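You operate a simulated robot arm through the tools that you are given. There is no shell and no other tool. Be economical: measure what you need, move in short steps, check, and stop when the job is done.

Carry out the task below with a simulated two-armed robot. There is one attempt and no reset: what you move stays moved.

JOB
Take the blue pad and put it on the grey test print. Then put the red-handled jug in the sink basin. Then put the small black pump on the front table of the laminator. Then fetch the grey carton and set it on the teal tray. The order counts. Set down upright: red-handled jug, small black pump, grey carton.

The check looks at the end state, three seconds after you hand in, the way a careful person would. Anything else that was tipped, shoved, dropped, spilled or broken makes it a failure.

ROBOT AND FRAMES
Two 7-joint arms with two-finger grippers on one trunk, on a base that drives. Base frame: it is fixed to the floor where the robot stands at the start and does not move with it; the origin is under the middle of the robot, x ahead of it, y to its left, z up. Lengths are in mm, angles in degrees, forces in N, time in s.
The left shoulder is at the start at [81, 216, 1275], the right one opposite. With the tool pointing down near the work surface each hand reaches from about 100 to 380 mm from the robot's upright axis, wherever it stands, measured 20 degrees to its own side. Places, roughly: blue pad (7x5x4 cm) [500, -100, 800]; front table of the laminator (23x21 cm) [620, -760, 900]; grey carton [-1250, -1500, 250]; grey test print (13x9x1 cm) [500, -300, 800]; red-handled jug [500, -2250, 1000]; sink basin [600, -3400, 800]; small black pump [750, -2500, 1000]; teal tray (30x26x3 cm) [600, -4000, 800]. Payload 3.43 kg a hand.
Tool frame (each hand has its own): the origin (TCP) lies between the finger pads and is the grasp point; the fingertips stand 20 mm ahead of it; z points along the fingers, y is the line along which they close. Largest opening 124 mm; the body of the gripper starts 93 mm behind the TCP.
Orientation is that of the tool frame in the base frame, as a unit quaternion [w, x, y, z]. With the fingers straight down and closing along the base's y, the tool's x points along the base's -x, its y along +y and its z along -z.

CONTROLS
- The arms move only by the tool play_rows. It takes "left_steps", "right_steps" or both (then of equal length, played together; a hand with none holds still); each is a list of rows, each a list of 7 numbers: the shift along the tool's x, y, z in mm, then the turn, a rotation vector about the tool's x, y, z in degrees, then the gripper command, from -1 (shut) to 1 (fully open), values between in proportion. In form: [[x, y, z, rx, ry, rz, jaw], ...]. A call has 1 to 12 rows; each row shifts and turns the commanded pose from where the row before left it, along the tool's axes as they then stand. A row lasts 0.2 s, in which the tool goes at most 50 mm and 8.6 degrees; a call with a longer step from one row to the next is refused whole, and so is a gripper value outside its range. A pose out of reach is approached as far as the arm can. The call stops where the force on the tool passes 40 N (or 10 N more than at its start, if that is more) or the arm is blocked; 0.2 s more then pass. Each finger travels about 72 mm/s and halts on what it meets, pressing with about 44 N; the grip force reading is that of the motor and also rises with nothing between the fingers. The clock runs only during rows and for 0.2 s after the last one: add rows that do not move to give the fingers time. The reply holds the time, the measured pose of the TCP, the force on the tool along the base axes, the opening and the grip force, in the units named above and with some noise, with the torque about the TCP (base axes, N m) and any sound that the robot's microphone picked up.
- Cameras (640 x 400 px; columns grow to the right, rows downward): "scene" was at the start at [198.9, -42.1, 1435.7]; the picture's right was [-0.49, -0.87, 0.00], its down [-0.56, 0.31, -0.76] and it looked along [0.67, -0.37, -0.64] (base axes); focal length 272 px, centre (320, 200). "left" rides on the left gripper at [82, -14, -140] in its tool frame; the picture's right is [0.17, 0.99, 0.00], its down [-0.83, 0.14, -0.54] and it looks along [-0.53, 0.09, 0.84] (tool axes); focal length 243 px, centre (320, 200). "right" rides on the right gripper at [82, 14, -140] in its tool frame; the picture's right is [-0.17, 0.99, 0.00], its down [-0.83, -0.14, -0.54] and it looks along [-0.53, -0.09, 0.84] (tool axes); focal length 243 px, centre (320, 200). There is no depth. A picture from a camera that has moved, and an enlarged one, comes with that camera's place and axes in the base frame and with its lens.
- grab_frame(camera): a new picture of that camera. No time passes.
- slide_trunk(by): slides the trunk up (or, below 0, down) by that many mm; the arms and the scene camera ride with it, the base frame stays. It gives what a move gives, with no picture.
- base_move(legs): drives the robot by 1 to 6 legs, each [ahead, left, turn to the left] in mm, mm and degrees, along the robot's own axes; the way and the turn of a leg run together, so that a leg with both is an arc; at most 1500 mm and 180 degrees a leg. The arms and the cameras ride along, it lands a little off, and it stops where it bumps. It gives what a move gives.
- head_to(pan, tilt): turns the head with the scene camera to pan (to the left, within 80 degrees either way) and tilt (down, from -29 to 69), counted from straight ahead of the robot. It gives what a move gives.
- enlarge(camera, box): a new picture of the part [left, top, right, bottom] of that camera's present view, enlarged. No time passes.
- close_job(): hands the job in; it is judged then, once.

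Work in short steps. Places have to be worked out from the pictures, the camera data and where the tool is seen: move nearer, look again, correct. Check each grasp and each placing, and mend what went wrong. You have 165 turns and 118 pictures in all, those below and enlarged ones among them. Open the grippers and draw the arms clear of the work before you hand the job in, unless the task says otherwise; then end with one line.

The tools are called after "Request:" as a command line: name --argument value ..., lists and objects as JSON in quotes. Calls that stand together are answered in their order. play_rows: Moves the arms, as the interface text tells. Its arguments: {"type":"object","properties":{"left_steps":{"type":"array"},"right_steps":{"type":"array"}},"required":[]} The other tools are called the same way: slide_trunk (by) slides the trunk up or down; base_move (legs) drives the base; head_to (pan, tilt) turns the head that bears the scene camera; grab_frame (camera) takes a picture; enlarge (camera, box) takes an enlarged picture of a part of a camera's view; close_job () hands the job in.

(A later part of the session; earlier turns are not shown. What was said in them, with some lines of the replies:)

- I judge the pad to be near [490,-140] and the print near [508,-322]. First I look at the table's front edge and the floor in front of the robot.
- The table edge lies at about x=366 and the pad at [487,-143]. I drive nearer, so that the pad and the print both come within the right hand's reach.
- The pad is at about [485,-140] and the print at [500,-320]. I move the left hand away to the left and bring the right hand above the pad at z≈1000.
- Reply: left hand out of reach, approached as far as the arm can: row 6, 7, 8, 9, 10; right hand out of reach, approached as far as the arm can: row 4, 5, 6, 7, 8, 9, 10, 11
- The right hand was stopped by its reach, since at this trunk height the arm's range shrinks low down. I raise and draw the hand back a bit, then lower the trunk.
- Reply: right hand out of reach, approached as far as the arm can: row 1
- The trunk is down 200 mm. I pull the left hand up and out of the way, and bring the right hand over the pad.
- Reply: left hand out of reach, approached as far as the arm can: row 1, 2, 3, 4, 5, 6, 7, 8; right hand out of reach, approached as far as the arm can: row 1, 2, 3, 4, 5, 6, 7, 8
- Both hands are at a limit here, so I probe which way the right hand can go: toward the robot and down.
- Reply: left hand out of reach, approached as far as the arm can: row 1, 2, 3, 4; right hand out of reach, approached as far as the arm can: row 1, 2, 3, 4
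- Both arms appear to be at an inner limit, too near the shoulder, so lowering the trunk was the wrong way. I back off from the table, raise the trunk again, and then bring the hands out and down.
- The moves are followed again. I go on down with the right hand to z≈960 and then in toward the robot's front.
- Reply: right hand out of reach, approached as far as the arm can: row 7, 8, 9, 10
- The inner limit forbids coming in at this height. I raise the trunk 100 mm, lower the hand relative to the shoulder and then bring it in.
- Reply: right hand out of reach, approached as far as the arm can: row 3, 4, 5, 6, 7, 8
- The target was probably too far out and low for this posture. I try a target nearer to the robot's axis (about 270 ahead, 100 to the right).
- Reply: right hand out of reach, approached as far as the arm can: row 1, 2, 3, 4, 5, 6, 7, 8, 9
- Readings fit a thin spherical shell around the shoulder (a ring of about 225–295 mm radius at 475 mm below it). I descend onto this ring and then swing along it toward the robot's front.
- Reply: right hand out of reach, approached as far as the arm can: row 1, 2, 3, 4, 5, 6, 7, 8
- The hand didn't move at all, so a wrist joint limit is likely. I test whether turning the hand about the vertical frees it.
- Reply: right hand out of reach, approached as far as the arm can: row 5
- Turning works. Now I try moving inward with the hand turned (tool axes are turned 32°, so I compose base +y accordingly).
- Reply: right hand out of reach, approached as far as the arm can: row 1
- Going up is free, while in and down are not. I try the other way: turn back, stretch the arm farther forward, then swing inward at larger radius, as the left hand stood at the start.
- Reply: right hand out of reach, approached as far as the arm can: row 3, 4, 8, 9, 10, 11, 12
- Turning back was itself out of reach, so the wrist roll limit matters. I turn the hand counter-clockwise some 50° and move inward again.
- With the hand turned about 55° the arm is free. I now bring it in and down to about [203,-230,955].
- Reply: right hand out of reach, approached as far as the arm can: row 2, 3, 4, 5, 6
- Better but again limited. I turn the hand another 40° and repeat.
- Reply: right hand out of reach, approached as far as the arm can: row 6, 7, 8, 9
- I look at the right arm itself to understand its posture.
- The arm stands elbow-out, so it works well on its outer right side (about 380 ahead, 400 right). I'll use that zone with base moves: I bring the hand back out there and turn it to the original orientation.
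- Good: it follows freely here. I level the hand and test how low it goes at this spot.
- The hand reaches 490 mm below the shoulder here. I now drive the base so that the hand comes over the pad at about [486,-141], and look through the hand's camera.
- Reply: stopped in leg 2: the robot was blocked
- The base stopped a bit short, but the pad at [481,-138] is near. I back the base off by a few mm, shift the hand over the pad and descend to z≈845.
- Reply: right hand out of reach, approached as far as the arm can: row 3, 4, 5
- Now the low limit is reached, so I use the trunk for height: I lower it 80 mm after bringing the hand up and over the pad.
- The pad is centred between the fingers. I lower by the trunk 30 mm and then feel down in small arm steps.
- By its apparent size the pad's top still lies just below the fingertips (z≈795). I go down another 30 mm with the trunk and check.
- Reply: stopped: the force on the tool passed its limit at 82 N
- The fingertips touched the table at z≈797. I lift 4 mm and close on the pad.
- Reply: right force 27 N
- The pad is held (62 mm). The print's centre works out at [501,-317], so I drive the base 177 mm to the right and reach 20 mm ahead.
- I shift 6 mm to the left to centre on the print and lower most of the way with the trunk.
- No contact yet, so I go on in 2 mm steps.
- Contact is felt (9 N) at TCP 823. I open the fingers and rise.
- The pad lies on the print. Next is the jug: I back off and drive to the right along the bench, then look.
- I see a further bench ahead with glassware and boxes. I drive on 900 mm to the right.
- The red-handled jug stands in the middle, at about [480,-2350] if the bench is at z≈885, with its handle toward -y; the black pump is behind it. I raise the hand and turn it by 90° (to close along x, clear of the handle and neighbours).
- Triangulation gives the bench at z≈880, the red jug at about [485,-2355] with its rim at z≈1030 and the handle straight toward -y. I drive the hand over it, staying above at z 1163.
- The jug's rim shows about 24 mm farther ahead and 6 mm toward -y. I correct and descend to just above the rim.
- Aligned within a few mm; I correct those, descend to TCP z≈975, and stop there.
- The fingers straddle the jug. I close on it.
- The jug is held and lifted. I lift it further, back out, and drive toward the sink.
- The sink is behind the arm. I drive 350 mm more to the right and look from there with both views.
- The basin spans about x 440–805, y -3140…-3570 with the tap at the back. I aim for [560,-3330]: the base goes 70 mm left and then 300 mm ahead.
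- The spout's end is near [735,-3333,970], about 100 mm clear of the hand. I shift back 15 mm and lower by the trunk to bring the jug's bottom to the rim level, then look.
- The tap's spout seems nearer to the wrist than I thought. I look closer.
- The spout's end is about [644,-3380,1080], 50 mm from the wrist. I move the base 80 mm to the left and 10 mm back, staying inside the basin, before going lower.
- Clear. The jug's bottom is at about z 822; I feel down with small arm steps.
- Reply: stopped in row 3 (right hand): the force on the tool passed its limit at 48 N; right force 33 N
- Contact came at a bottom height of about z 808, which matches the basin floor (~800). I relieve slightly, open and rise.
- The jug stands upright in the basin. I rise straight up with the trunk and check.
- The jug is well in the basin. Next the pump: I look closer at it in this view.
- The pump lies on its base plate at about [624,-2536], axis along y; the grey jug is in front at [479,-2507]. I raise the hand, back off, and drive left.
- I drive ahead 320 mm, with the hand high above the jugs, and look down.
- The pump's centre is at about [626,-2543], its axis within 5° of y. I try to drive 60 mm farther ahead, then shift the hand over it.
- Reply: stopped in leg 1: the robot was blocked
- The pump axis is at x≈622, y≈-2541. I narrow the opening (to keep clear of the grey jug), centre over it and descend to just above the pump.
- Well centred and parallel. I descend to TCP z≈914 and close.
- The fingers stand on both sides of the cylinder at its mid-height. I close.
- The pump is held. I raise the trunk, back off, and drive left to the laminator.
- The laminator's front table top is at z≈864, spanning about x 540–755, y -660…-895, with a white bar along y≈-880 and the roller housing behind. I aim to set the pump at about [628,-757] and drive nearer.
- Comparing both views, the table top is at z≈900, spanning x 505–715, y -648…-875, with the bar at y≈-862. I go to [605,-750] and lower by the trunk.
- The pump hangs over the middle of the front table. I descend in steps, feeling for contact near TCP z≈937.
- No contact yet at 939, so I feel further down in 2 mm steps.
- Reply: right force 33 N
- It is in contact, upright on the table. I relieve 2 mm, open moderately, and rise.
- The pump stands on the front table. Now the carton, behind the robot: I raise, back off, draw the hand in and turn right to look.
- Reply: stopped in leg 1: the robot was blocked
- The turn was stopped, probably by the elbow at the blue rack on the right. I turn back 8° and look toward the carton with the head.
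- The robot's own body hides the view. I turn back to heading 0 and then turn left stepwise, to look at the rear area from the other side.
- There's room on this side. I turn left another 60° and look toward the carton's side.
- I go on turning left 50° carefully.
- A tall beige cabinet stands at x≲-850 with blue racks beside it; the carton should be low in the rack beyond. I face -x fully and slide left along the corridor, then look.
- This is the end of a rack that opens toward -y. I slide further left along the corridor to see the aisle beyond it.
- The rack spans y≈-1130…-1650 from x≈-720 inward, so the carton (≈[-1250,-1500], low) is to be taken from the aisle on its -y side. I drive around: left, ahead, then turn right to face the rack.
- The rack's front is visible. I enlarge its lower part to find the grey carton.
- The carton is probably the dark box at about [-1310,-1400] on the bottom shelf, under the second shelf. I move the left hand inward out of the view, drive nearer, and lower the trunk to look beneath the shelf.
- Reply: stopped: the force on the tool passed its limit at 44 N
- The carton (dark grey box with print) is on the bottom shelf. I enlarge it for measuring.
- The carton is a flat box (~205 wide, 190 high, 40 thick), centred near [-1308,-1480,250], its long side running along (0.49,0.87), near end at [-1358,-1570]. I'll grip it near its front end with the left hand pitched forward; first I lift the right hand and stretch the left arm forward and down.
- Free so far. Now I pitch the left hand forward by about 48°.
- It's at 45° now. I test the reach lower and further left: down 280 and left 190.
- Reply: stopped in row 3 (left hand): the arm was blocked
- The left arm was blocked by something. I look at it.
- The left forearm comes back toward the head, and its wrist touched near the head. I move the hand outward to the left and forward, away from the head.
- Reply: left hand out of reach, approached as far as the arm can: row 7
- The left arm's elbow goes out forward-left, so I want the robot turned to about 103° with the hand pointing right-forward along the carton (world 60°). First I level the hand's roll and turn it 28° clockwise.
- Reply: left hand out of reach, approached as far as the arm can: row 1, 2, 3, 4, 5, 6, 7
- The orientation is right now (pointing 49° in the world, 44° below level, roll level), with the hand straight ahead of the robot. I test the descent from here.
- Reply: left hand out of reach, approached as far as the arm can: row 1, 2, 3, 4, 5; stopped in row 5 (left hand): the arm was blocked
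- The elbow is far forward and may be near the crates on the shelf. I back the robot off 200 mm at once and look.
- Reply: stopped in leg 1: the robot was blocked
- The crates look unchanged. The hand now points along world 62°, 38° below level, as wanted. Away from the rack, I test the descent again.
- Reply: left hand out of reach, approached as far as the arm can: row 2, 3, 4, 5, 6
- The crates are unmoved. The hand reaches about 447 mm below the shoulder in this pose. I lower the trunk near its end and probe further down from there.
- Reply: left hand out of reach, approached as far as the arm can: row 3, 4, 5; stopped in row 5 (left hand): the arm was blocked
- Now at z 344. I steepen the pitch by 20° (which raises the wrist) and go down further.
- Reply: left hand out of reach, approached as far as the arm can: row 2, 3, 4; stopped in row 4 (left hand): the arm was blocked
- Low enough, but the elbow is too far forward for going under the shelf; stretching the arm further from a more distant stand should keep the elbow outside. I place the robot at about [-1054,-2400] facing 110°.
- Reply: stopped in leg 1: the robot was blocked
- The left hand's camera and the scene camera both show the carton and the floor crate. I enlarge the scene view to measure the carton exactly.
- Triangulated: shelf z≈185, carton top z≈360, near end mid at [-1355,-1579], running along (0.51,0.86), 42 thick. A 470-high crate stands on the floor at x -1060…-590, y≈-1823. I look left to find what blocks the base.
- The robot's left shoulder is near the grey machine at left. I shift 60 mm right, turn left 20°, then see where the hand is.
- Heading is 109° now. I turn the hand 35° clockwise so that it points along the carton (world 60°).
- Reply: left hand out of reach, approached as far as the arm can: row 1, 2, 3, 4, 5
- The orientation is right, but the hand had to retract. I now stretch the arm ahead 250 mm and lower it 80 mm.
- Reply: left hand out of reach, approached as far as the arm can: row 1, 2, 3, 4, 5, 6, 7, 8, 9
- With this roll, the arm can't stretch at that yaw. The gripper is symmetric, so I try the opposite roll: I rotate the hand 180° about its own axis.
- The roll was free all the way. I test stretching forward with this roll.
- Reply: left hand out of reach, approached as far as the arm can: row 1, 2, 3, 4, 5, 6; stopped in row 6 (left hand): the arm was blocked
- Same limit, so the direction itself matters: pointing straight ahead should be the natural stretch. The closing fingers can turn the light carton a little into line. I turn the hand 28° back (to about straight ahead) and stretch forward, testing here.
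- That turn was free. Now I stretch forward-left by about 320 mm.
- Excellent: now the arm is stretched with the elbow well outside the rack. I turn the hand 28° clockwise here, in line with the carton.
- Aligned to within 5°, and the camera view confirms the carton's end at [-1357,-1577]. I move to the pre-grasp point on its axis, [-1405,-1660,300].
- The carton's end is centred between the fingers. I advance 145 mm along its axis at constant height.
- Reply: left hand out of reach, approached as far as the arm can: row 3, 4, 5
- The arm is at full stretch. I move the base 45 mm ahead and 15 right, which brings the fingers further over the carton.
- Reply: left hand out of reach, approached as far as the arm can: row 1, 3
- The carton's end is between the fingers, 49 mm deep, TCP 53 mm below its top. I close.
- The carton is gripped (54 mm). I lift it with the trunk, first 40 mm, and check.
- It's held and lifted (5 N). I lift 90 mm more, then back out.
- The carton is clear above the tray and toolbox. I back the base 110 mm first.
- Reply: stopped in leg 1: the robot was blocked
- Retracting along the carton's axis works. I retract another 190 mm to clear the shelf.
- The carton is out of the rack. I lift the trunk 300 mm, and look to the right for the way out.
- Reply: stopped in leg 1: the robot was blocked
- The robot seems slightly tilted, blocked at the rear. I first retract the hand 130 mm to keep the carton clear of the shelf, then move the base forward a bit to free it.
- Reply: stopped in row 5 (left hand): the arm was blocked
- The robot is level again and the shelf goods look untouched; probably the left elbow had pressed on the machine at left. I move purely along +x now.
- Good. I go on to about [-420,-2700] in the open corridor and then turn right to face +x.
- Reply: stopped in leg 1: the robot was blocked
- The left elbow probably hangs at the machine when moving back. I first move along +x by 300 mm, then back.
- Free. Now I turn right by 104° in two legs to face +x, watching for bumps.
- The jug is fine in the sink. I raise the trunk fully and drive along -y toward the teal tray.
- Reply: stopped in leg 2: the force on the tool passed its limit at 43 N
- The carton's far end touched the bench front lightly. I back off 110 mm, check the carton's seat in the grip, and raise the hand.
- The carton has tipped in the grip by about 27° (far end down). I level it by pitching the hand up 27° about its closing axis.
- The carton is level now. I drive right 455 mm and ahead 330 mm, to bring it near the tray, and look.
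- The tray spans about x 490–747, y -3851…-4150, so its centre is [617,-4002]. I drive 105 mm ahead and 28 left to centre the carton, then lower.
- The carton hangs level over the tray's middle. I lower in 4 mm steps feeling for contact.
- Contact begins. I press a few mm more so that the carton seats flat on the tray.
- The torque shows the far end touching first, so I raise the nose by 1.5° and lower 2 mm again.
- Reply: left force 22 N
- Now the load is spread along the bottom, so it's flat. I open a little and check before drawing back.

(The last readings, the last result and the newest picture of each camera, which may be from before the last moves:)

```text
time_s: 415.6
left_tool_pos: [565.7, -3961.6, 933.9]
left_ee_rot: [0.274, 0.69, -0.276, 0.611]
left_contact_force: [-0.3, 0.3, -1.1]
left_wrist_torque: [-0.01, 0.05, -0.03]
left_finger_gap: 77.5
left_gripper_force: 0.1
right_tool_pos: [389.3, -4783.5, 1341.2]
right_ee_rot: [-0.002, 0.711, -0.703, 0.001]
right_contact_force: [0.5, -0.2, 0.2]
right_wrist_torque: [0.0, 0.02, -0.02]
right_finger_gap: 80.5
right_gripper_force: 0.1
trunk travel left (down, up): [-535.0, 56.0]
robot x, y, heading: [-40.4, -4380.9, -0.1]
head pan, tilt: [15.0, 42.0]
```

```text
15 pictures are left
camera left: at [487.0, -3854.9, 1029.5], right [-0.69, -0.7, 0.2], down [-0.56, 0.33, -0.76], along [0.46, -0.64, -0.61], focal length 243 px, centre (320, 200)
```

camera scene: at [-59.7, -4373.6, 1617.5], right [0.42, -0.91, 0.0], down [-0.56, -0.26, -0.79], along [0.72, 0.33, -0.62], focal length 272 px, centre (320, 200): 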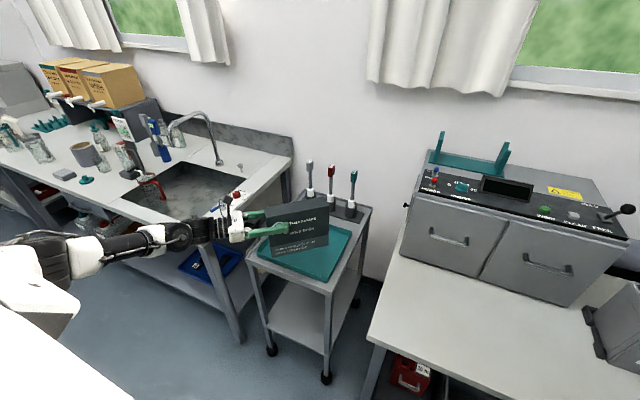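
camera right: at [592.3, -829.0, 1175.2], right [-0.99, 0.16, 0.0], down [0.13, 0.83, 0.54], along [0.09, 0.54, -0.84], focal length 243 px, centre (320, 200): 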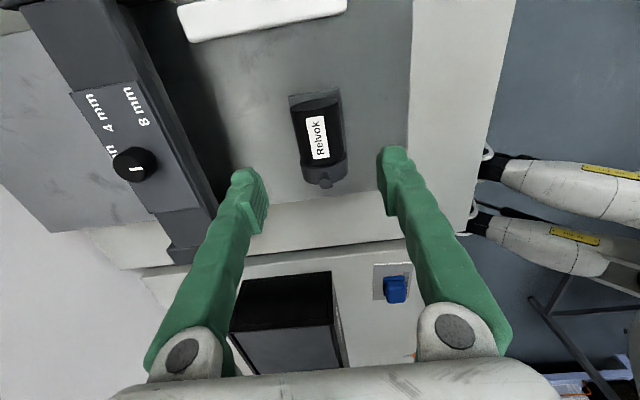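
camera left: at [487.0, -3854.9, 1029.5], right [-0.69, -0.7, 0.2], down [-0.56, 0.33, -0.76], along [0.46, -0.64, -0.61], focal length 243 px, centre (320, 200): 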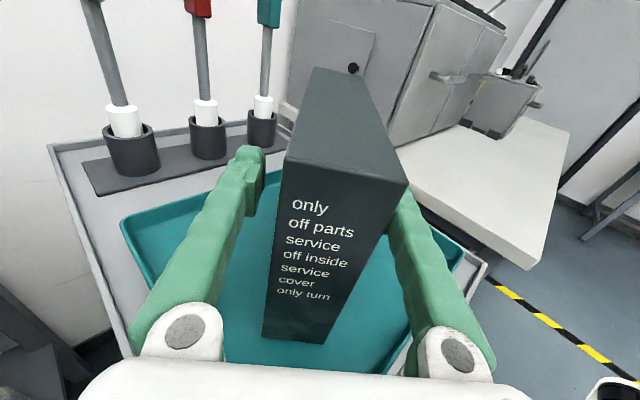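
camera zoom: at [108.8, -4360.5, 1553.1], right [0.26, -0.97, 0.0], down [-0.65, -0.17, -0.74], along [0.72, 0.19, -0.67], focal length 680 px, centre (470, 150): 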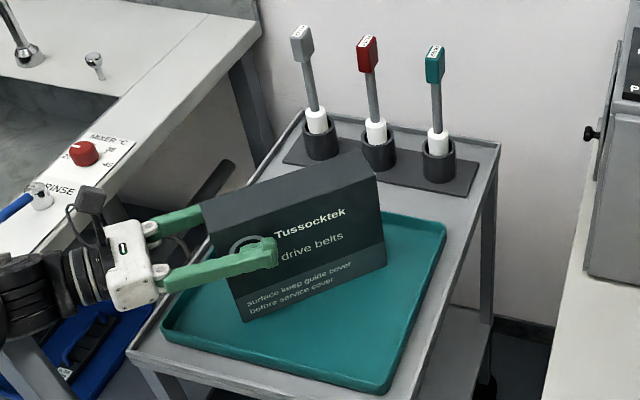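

The carton stands upright and free on the tray. I open a bit more and draw the hand straight back along its axis.

Request:
play_rows --left_steps '[[0, 0, 0, 0, 0, 0, 0.5], [0, 0, 0, 0, 0, 0, 0.5], [0, 0, -15, 0, 0, 0, 0.5], [0, 0, -25, 0, 0, 0, 0.5], [0, 0, -25, 0, 0, 0, 0.5], [0, 0, -25, 0, 0, 0, 0.5], [0, 0, -25, 0, 0, 0, 0.5], [0, 0, -25, 0, 0, 0, 0.5]]'

Request:
grab_frame --camera "scene"

```text
time_s: 417.4
left_tool_pos: [469.9, -3860.8, 950.7]
left_ee_rot: [0.274, 0.689, -0.276, 0.611]
left_contact_force: [-1.0, 0.1, -0.3]
left_wrist_torque: [0.0, 0.01, -0.01]
left_finger_gap: 92.7
left_gripper_force: 0.0
right_tool_pos: [388.7, -4782.1, 1341.2]
right_ee_rot: [-0.003, 0.712, -0.702, 0.001]
right_contact_force: [0.4, 0.5, -0.6]
right_wrist_torque: [-0.02, 0.0, 0.0]
right_finger_gap: 80.7
right_gripper_force: 0.0
trunk travel left (down, up): [-535.0, 56.0]
robot x, y, heading: [-40.3, -4380.4, -0.3]
head pan, tilt: [15.0, 42.0]
```

```text
14 pictures are left
camera scene: at [108.0, -4360.2, 1553.2], right [0.26, -0.97, 0.0], down [-0.65, -0.17, -0.74], along [0.72, 0.19, -0.67], focal length 272 px, centre (320, 200)
```

scene: 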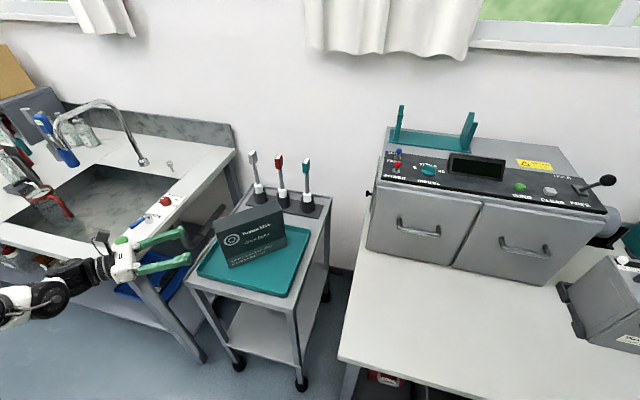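

The carton stands alone on the tray. I back the robot away and take a final check of the carton and the jug.

Request:
base_move --legs '[[-350, 0, 0]]'

Request:
grab_frame --camera "scene"

```text
time_s: 420.1
left_tool_pos: [114.7, -3859.6, 949.1]
left_ee_rot: [0.273, 0.691, -0.275, 0.611]
left_contact_force: [-0.2, 0.0, 1.2]
left_wrist_torque: [-0.02, 0.01, -0.03]
left_finger_gap: 93.2
left_gripper_force: 0.0
right_tool_pos: [37.4, -4781.4, 1339.9]
right_ee_rot: [-0.001, 0.712, -0.702, 0.0]
right_contact_force: [-0.4, 0.7, 0.3]
right_wrist_torque: [-0.02, 0.04, 0.02]
right_finger_gap: 80.4
right_gripper_force: 0.0
trunk travel left (down, up): [-535.0, 56.0]
robot x, y, heading: [-396.9, -4383.6, 0.1]
head pan, tilt: [15.0, 42.0]
```

```text
13 pictures are left
camera scene: at [-244.7, -4360.9, 1553.0], right [0.26, -0.96, 0.0], down [-0.65, -0.18, -0.74], along [0.72, 0.2, -0.67], focal length 272 px, centre (320, 200)
```

scene: 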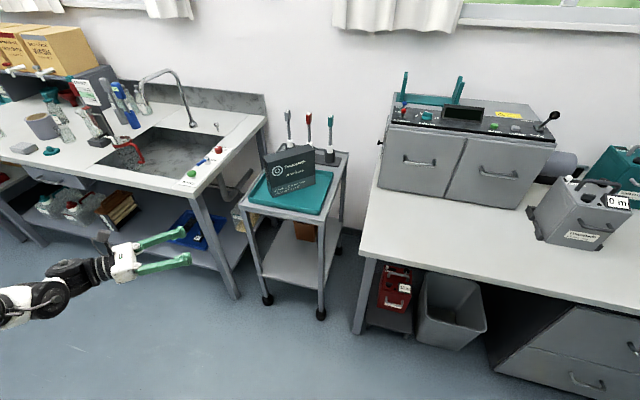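

All four items are in place and both arms are clear. I open both grippers fully and hand in.

Request:
play_rows --left_steps '[[0, 0, 0, 0, 0, 0, 1], [0, 0, 0, 0, 0, 0, 1], [0, 0, 0, 0, 0, 0, 1]]' --right_steps '[[0, 0, 0, 0, 0, 0, 1], [0, 0, 0, 0, 0, 0, 1], [0, 0, 0, 0, 0, 0, 1]]'

Request:
close_job

```text
time_s: 420.9
left_tool_pos: [114.1, -3860.3, 950.7]
left_ee_rot: [0.272, 0.691, -0.275, 0.611]
left_contact_force: [0.0, 0.7, 0.2]
left_wrist_torque: [0.03, 0.02, 0.02]
left_finger_gap: 124.0
left_gripper_force: 0.1
right_tool_pos: [36.1, -4783.0, 1342.0]
right_ee_rot: [-0.002, 0.713, -0.702, 0.001]
right_contact_force: [0.4, 0.5, -0.4]
right_wrist_torque: [-0.01, 0.01, 0.0]
right_finger_gap: 124.0
right_gripper_force: 0.1
trunk travel left (down, up): [-535.0, 56.0]
robot x, y, heading: [-394.5, -4382.6, 0.3]
head pan, tilt: [15.0, 42.0]
```

```text
The job is handed in.
```

I handed the job in with all four items placed in order: the pad on the print, and the jug in the sink, the pump on the laminator's front table and the carton on the tray, all three upright. The base or an arm bumped fixed furniture several times near the storage rack, but I saw nothing displaced in the pictures.
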